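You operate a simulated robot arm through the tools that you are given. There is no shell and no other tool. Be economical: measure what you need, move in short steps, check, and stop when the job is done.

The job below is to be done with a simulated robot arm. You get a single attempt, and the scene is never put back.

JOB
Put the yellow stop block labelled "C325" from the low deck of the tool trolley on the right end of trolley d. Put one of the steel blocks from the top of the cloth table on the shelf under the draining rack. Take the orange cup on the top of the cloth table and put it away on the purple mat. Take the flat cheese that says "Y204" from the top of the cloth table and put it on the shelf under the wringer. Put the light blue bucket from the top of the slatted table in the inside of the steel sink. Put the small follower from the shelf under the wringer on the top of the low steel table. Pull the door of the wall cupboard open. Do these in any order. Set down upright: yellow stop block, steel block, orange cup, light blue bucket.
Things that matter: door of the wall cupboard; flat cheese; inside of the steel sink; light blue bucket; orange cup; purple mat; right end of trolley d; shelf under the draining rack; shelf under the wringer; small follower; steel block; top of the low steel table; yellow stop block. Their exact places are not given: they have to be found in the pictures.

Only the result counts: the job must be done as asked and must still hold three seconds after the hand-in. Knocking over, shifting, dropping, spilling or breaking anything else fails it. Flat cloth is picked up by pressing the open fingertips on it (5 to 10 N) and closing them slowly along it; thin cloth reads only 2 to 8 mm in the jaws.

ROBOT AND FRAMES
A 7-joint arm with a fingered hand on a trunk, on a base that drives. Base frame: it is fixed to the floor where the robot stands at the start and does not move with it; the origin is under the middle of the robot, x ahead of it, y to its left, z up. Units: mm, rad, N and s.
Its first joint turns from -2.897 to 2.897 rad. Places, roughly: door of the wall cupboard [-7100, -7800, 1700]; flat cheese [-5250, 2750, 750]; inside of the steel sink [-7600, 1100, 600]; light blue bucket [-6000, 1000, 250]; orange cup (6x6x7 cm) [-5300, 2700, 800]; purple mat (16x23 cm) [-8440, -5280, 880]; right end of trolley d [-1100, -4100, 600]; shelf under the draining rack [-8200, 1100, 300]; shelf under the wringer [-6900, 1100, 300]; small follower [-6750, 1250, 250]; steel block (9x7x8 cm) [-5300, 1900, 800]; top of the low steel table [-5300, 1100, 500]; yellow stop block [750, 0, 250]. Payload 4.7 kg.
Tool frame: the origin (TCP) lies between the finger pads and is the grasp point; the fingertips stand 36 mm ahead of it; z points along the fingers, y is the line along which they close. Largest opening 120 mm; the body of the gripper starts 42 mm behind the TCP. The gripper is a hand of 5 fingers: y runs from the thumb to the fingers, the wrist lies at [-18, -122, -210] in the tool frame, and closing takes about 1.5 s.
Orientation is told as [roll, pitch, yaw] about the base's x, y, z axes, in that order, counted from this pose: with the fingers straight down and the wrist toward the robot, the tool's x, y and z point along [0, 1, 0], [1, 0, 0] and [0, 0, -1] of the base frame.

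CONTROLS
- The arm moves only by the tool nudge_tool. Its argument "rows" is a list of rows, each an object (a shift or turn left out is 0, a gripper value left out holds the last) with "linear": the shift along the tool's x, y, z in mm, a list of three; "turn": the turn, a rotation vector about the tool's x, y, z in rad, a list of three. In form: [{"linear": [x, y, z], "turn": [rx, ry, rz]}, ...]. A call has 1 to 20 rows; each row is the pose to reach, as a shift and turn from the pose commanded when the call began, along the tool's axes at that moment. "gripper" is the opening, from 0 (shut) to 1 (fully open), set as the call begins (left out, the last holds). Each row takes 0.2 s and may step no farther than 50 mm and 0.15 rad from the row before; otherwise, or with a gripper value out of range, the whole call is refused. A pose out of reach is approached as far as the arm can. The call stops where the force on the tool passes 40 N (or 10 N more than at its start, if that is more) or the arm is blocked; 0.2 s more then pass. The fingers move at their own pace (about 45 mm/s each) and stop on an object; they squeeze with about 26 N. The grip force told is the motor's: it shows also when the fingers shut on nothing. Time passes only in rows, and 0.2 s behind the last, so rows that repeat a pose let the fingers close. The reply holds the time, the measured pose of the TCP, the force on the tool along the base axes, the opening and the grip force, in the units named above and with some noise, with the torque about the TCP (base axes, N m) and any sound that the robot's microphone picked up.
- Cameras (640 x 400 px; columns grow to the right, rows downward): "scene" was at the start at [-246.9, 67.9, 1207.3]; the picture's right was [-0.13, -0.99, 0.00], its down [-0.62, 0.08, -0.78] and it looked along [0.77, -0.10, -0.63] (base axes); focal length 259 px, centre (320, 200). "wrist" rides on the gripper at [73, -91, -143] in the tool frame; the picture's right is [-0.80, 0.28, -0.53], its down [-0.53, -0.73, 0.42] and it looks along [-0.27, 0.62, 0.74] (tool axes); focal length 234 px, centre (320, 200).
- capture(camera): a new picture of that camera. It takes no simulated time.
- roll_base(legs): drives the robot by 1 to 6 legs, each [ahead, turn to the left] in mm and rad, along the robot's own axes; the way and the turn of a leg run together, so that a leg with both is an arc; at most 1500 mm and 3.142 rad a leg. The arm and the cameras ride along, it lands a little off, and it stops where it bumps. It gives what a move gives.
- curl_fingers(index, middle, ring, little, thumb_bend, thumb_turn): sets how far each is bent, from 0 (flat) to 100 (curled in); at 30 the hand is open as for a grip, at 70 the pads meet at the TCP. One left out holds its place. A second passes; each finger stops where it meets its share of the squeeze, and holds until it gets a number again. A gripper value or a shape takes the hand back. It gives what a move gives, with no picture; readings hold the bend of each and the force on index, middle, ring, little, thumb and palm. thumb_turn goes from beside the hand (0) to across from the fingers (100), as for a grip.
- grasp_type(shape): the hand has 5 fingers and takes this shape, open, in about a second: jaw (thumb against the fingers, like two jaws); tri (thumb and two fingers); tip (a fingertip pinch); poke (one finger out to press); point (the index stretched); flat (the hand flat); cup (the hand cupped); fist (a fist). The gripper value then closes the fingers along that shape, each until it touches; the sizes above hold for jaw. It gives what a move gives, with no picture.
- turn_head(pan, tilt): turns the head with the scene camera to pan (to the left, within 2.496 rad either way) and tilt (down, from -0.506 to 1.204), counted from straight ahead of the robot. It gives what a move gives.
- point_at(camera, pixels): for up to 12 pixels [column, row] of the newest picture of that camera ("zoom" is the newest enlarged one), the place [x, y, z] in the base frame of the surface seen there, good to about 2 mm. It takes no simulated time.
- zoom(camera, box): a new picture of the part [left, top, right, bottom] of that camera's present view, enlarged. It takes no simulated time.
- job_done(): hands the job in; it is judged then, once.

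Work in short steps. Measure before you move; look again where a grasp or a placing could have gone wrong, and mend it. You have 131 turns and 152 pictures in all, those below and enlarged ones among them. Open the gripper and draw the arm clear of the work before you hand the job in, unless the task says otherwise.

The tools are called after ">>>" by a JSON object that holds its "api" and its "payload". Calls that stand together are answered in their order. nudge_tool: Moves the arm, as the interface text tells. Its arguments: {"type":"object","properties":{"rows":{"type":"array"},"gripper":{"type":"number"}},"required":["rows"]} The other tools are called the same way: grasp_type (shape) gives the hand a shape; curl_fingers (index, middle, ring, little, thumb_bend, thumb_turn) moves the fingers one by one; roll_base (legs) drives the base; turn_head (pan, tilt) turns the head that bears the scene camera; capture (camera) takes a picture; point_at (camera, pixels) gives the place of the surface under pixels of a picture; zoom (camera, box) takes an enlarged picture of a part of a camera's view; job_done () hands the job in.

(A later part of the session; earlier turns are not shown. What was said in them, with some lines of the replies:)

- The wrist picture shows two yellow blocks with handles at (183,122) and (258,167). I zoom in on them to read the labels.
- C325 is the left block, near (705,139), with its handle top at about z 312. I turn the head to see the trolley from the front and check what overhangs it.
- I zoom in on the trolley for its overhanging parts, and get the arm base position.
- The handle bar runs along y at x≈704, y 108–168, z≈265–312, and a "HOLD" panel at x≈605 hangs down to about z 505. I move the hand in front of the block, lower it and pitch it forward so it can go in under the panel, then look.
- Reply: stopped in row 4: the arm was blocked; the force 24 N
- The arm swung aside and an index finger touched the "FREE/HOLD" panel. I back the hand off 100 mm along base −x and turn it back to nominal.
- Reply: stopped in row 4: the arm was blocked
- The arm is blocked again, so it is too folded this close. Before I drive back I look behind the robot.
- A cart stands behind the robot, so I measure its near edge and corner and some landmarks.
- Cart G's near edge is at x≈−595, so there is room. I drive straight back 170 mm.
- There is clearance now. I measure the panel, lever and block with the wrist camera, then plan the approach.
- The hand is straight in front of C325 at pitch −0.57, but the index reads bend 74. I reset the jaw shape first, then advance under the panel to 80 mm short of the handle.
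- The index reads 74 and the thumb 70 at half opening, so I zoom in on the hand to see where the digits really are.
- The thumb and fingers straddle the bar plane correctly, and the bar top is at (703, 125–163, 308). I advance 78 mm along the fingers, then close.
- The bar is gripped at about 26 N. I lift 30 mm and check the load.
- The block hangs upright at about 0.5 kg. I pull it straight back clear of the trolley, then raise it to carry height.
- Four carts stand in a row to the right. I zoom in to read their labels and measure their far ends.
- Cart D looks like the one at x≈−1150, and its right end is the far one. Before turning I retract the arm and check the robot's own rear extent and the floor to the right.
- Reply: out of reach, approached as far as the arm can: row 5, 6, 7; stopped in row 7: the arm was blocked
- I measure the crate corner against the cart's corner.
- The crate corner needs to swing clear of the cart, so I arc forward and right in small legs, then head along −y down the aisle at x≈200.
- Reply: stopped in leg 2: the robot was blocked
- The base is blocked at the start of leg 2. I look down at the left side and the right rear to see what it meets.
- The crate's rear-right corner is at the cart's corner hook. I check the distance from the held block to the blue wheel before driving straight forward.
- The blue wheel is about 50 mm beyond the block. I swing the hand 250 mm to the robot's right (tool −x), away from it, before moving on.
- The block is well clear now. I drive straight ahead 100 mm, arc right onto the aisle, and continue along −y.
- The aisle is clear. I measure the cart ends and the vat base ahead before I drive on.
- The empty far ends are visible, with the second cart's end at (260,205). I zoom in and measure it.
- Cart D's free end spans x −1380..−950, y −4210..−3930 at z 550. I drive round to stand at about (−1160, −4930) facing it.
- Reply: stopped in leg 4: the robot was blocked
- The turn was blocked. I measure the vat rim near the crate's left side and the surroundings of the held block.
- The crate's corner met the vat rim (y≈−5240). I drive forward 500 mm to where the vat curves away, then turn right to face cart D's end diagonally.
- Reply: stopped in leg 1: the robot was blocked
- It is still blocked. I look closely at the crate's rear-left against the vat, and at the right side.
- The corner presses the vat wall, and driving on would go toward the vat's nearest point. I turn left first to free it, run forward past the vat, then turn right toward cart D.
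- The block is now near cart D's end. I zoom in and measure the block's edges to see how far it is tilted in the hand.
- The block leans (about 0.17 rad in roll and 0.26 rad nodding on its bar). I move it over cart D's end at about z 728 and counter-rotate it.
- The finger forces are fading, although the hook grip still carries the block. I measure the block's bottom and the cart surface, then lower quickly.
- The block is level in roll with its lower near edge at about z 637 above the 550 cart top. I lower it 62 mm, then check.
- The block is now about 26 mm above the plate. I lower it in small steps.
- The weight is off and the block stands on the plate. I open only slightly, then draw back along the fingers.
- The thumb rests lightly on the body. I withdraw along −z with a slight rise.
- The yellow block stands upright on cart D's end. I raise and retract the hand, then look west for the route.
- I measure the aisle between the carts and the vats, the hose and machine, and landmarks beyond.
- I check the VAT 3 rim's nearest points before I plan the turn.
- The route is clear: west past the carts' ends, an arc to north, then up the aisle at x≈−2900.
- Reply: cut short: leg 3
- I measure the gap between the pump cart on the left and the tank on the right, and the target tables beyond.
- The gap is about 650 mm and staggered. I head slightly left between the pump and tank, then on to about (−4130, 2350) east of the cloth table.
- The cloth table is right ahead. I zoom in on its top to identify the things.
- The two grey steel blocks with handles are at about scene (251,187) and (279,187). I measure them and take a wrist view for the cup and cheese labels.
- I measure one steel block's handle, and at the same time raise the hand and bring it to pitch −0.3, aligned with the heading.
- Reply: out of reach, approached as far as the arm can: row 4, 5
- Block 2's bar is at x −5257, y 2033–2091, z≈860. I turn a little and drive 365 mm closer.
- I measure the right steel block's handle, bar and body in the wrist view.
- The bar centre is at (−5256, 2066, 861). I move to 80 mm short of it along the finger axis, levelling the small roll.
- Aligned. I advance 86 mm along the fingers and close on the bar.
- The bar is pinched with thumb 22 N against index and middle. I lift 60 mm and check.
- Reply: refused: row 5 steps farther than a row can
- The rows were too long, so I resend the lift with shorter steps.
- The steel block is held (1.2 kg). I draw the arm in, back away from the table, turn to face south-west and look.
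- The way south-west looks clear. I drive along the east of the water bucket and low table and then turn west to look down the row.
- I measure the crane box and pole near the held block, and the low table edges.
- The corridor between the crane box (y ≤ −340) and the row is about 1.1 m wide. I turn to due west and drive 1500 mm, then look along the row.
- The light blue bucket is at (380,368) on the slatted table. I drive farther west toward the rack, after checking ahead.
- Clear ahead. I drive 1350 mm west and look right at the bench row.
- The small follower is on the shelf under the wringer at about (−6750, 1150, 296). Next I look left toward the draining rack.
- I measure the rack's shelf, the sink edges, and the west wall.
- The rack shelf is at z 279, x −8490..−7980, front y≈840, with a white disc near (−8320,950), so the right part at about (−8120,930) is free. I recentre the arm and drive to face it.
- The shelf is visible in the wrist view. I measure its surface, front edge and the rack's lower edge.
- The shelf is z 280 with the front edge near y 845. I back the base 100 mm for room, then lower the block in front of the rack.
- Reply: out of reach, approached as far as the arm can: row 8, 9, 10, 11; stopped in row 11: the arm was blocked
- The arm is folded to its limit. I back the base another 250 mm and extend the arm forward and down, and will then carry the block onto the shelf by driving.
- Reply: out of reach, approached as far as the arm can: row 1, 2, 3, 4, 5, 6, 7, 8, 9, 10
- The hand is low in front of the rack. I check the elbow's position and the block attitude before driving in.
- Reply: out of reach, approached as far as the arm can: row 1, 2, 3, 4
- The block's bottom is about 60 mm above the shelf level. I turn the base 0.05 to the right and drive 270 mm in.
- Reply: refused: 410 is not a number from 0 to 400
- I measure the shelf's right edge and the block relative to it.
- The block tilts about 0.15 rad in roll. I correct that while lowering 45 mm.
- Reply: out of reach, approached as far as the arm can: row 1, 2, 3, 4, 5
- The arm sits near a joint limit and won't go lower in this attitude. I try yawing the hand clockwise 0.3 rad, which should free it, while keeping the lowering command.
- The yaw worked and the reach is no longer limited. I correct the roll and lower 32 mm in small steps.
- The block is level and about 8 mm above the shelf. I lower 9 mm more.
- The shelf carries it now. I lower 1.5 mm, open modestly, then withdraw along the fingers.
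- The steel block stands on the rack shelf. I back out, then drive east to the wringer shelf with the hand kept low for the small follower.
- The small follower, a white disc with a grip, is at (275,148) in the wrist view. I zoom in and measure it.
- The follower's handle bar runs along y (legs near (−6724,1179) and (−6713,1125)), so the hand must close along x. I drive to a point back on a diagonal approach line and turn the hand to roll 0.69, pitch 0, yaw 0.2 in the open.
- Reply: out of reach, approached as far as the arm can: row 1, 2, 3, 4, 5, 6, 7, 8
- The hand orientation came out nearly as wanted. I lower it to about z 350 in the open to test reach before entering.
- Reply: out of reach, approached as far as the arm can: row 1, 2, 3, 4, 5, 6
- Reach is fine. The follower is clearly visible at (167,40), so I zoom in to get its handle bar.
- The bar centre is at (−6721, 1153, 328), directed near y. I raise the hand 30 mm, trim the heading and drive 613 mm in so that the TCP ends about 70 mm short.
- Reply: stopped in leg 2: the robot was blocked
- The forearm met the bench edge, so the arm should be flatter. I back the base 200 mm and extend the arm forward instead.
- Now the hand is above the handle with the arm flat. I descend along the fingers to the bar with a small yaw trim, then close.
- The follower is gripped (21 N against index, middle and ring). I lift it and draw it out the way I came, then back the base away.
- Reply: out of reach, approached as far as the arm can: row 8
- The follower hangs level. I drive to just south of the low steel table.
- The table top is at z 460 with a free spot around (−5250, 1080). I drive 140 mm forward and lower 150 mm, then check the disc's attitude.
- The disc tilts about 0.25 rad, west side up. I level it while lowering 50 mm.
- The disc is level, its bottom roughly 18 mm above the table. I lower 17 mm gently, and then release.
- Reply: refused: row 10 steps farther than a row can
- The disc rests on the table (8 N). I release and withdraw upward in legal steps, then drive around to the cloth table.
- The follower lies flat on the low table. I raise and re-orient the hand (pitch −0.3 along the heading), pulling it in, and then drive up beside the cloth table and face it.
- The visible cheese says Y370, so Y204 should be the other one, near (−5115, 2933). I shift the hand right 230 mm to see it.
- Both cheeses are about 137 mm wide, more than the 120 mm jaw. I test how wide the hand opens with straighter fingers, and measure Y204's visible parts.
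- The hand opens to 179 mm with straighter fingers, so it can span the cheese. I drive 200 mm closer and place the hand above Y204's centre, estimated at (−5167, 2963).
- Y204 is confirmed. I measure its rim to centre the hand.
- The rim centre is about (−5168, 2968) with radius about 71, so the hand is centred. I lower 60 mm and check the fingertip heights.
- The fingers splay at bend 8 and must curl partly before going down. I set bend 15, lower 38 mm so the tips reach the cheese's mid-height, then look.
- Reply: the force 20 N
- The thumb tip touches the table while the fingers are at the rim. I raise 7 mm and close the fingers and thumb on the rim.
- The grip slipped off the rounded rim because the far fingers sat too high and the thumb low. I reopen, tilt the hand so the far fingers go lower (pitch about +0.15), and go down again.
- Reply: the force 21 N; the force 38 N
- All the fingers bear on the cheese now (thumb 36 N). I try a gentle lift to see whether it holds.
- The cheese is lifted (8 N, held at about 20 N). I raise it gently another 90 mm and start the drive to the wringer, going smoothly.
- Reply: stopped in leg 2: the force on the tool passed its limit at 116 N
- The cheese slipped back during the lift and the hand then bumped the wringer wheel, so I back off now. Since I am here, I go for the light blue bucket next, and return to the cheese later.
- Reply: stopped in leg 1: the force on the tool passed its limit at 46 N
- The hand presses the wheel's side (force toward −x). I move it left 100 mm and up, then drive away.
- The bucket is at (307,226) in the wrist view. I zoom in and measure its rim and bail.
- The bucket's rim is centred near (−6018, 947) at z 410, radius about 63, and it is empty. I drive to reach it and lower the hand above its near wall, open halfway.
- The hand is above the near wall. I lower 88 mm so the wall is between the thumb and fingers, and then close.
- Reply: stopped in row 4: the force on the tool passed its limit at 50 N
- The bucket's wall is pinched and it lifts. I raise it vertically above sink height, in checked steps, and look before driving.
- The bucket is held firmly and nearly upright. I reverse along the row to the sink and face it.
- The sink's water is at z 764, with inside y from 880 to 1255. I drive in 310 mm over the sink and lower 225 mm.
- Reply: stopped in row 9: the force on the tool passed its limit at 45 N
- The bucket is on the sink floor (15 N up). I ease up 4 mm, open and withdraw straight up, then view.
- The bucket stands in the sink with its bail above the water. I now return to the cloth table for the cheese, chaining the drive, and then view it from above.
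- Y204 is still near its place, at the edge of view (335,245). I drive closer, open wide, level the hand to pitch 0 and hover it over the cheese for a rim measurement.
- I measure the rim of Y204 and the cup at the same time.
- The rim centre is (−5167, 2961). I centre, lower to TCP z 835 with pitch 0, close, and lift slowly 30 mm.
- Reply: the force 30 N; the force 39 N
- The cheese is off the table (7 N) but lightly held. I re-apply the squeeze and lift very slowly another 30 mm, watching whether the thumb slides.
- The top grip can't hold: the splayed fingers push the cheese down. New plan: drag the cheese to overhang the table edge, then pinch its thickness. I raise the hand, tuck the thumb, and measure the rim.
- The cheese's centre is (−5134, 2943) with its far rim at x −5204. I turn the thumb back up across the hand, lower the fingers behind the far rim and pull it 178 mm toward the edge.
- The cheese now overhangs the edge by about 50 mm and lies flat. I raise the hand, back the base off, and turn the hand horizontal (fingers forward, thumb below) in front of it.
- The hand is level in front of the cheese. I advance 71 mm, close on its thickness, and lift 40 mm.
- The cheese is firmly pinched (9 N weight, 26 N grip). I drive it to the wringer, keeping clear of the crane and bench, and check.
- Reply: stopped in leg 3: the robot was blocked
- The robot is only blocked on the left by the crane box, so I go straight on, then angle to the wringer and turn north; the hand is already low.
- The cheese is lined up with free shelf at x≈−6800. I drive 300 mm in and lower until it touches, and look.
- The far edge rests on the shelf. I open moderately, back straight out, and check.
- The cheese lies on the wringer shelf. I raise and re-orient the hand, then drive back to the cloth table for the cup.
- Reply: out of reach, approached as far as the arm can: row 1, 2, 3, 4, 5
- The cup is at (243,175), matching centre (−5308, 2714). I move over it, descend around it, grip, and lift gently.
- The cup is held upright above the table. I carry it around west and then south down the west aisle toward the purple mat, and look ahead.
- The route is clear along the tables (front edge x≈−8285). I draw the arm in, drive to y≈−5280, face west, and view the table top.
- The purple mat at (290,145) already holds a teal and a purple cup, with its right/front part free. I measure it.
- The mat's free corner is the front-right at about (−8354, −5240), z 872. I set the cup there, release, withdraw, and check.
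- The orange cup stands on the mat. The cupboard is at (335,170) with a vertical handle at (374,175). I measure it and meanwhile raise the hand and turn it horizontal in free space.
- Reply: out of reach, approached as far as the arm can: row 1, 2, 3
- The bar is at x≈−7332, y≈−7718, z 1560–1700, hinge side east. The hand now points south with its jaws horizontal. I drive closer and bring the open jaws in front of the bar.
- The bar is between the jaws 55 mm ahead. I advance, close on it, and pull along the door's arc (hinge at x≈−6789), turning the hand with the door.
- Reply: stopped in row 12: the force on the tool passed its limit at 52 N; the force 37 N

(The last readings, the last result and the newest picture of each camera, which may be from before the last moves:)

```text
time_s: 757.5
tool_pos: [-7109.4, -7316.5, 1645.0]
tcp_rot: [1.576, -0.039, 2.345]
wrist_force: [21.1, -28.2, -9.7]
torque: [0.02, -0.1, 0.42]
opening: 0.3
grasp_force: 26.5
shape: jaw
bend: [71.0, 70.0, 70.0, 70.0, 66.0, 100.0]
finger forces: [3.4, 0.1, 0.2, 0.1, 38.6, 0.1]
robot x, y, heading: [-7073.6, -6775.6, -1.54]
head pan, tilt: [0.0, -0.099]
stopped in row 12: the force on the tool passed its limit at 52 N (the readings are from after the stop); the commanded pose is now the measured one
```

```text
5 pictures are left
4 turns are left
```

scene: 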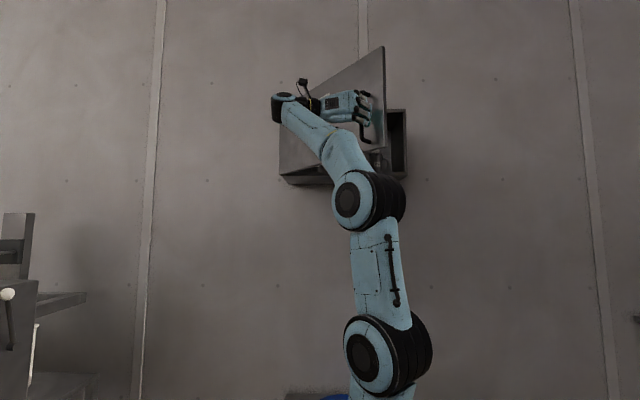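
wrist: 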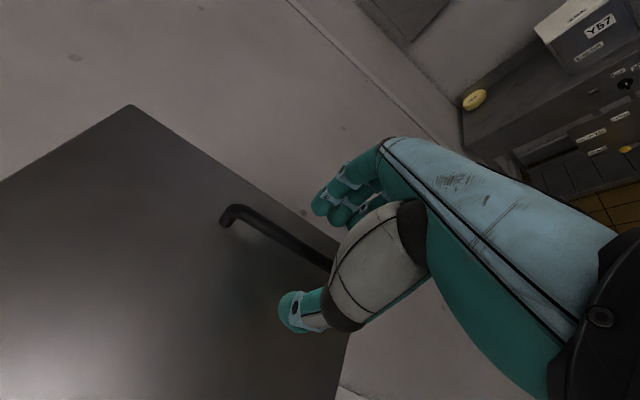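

The door is open about 49°. The residual force points toward the hinge, so I shift 8 mm that way and pull on along the arc for another 0.4 rad.

>>> {"api": "nudge_tool", "payload": {"rows": [{"linear": [0, -8, 1]}, {"linear": [0, -13, -27], "turn": [-0.05, 0, 0]}, {"linear": [0, -19, -53.7], "turn": [-0.1, 0, 0]}, {"linear": [0, -26.5, -80], "turn": [-0.15, 0, 0]}, {"linear": [0, -36, -106], "turn": [-0.2, 0, 0]}, {"linear": [0, -46, -131.7], "turn": [-0.25, 0, 0]}, {"linear": [0, -58, -156.6], "turn": [-0.3, 0, 0]}, {"linear": [0, -70, -181], "turn": [-0.35, 0, 0]}, {"linear": [0, -84, -204.7], "turn": [-0.4, 0, 0]}]}}

>>> {"api": "capture", "payload": {"camera": "scene"}}

```text
time_s: 758.1
tool_pos: [-7098.9, -7307.6, 1649.6]
tcp_rot: [1.574, -0.042, 2.327]
wrist_force: [21.6, -29.6, -16.2]
torque: [0.0, -0.18, 0.38]
opening: 0.0
grasp_force: 26.4
shape: jaw
bend: [71.0, 70.0, 70.0, 70.0, 64.0, 100.0]
finger forces: [2.5, 0.0, 0.0, 0.0, 39.7, 0.0]
robot x, y, heading: [-7074.8, -6775.3, -1.539]
head pan, tilt: [0.0, -0.099]
stopped in row 2: the force on the tool passed its limit at 51 N (the readings are from after the stop); the commanded pose is now the measured one
```

```text
4 pictures are left
3 turns are left
```

scene: 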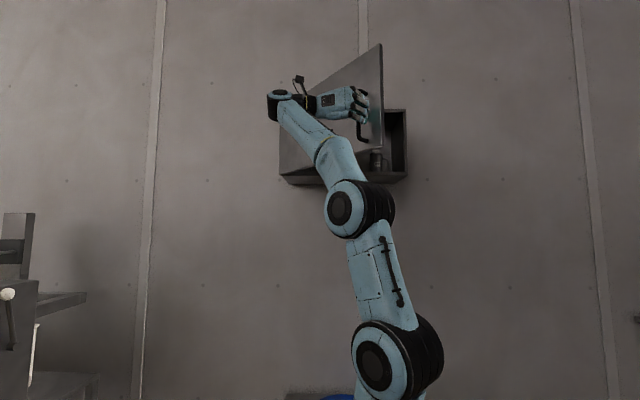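

The hook needs to ease toward the hinge. I shift 20 mm that way, then pull on in two further short arcs, each force-guarded, and look.

>>> {"api": "nudge_tool", "payload": {"rows": [{"linear": [0, -7, 0]}, {"linear": [0, -14, 0]}, {"linear": [0, -20, 0]}, {"linear": [0, -20, 0]}]}}

>>> {"api": "nudge_tool", "payload": {"rows": [{"linear": [0, -3, -14], "turn": [-0.025, 0, 0]}, {"linear": [0, -6, -28], "turn": [-0.05, 0, 0]}, {"linear": [0, -12, -54], "turn": [-0.1, 0, 0]}, {"linear": [0, -20, -80], "turn": [-0.15, 0, 0]}, {"linear": [0, -30, -106], "turn": [-0.2, 0, 0]}]}}

>>> {"api": "nudge_tool", "payload": {"rows": [{"linear": [0, -8, -14], "turn": [-0.025, 0, 0]}, {"linear": [0, -12, -28], "turn": [-0.05, 0, 0]}, {"linear": [0, -18, -54], "turn": [-0.1, 0, 0]}, {"linear": [0, -26, -80], "turn": [-0.15, 0, 0]}, {"linear": [0, -36, -106], "turn": [-0.2, 0, 0]}]}}

>>> {"api": "capture", "payload": {"camera": "scene"}}

>>> {"api": "capture", "payload": {"camera": "wrist"}}

```text
time_s: 759.1
tool_pos: [-7095.4, -7312.4, 1654.2]
tcp_rot: [1.578, -0.022, 2.316]
wrist_force: [3.8, -4.3, -8.8]
torque: [0.13, -0.03, 0.04]
opening: 0.0
grasp_force: 25.8
shape: jaw
bend: [71.0, 70.0, 70.0, 70.0, 67.0, 100.0]
finger forces: [4.7, 0.0, 0.1, 2.0, 23.0, 0.0]
robot x, y, heading: [-7072.8, -6769.4, -1.545]
head pan, tilt: [0.0, -0.099]
```

```text
time_s: 760.3
tool_pos: [-7005.1, -7270.9, 1682.6]
tcp_rot: [1.581, -0.02, 2.118]
wrist_force: [-4.3, 6.4, -8.2]
torque: [0.05, 0.02, 0.02]
opening: 0.0
grasp_force: 25.2
shape: jaw
bend: [71.0, 70.0, 70.0, 70.0, 71.0, 100.0]
finger forces: [6.6, 0.0, 0.5, 3.7, 0.5, 0.0]
out of reach, approached as far as the arm can: row 4, 5
robot x, y, heading: [-7075.5, -6772.7, -1.541]
head pan, tilt: [0.0, -0.099]
```

```text
time_s: 761.5
tool_pos: [-6944.4, -7252.0, 1664.4]
tcp_rot: [1.585, -0.021, 1.959]
wrist_force: [-2.0, 11.1, 9.6]
torque: [0.13, 0.15, 0.04]
opening: 0.0
grasp_force: 26.0
shape: jaw
bend: [71.0, 70.0, 70.0, 64.0, 73.0, 100.0]
finger forces: [8.1, 0.0, 2.6, 2.6, 0.0, 0.1]
out of reach, approached as far as the arm can: row 3, 4, 5
robot x, y, heading: [-7072.1, -6767.9, -1.542]
head pan, tilt: [0.0, -0.099]
```

```text
3 pictures are left
```

scene: 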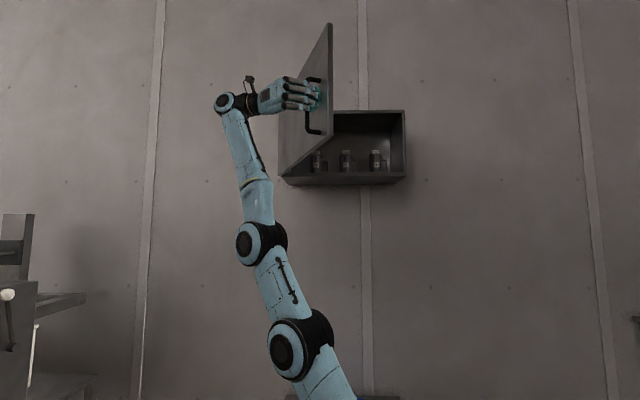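

```text
2 pictures are left
2 turns are left
```

wrist: 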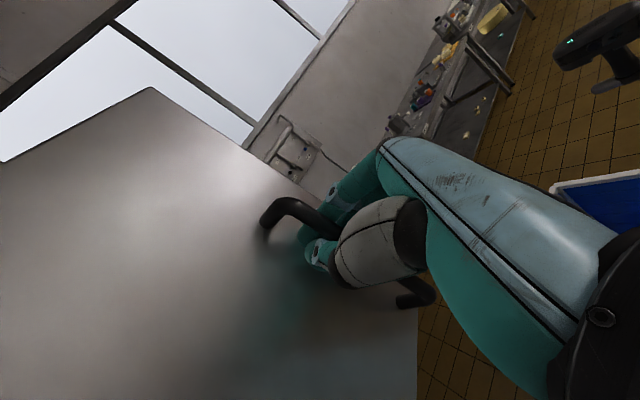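

The door stands open about 70°. I open the jaws, let them clear the bar, and draw straight back from the door face.

>>> {"api": "nudge_tool", "payload": {"rows": [{"linear": [0, 0, 0]}, {"linear": [0, 0, 0]}, {"linear": [0, 0, 0]}, {"linear": [0, 0, 0]}, {"linear": [0, 0, 0]}, {"linear": [0, 0, 0]}, {"linear": [0, 0, -8]}, {"linear": [0, 0, -18]}, {"linear": [0, 0, -30]}, {"linear": [0, 0, -45]}, {"linear": [0, 0, -62]}, {"linear": [0, 0, -80]}, {"linear": [0, 0, -100]}, {"linear": [0, 0, -120]}], "gripper": 0.6}}

>>> {"api": "capture", "payload": {"camera": "scene"}}

```text
time_s: 764.5
tool_pos: [-6886.8, -7217.0, 1635.6]
tcp_rot: [1.585, -0.021, 1.919]
wrist_force: [0.4, -0.9, -0.7]
torque: [0.02, -0.03, -0.02]
opening: 71.7
grasp_force: 0.0
shape: jaw
bend: [74.0, 41.0, 38.0, 42.0, 66.0, 100.0]
finger forces: [0.0, 0.0, 0.1, 0.0, 0.0, 0.0]
out of reach, approached as far as the arm can: row 8, 9, 10, 11, 12, 13, 14
robot x, y, heading: [-7075.9, -6770.0, -1.547]
head pan, tilt: [0.0, -0.099]
```

```text
1 pictures are left
1 turns are left
```

scene: 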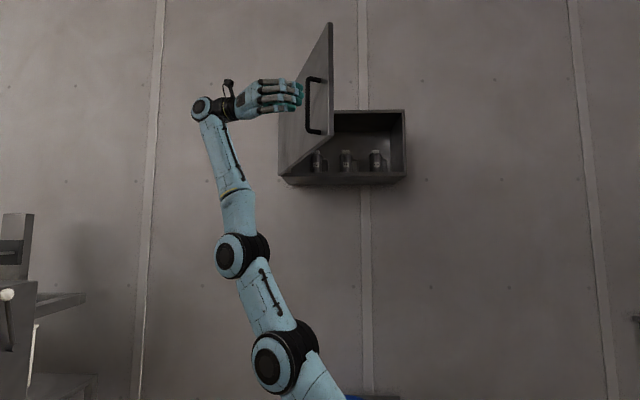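

The door stands open, the hand is free of the handle, and everything else has been placed. I hand the job in.

>>> {"api": "job_done", "payload": {}}

```text
The job is handed in.
```

I handed the job in with all seven tasks done. The judging result is not known to me.

- **Yellow block "C325":** standing upright on the right end of trolley d. I picked that cart from its position and a blurry letter on its near end.
- **Steel block:** standing upright on the shelf under the draining rack.
- **Orange cup:** standing upright on the purple mat.
- **Cheese "Y204":** lying on the shelf under the wringer. It slipped from the hand twice on the cloth table, falling at most about 10 cm, before I got a firm grip. I saw no damage.
- **Light blue bucket:** resting on the sink floor. It is under water, so I could only see its bail and believe it is upright.
- **Small follower:** lying flat on the low steel table.
- **Cupboard door:** open about 70°, with the hand off the handle.

The robot bumped into other things along the way, and any of these could count against the job:

- **Wringer wheel:** the hand hit it once at about 116 N. It looked unmoved afterwards.
- **Other contacts:** the hand touched the trolley's brake panel. The base touched cart G, a vat and probably the crane box. The arm touched the bench edge.
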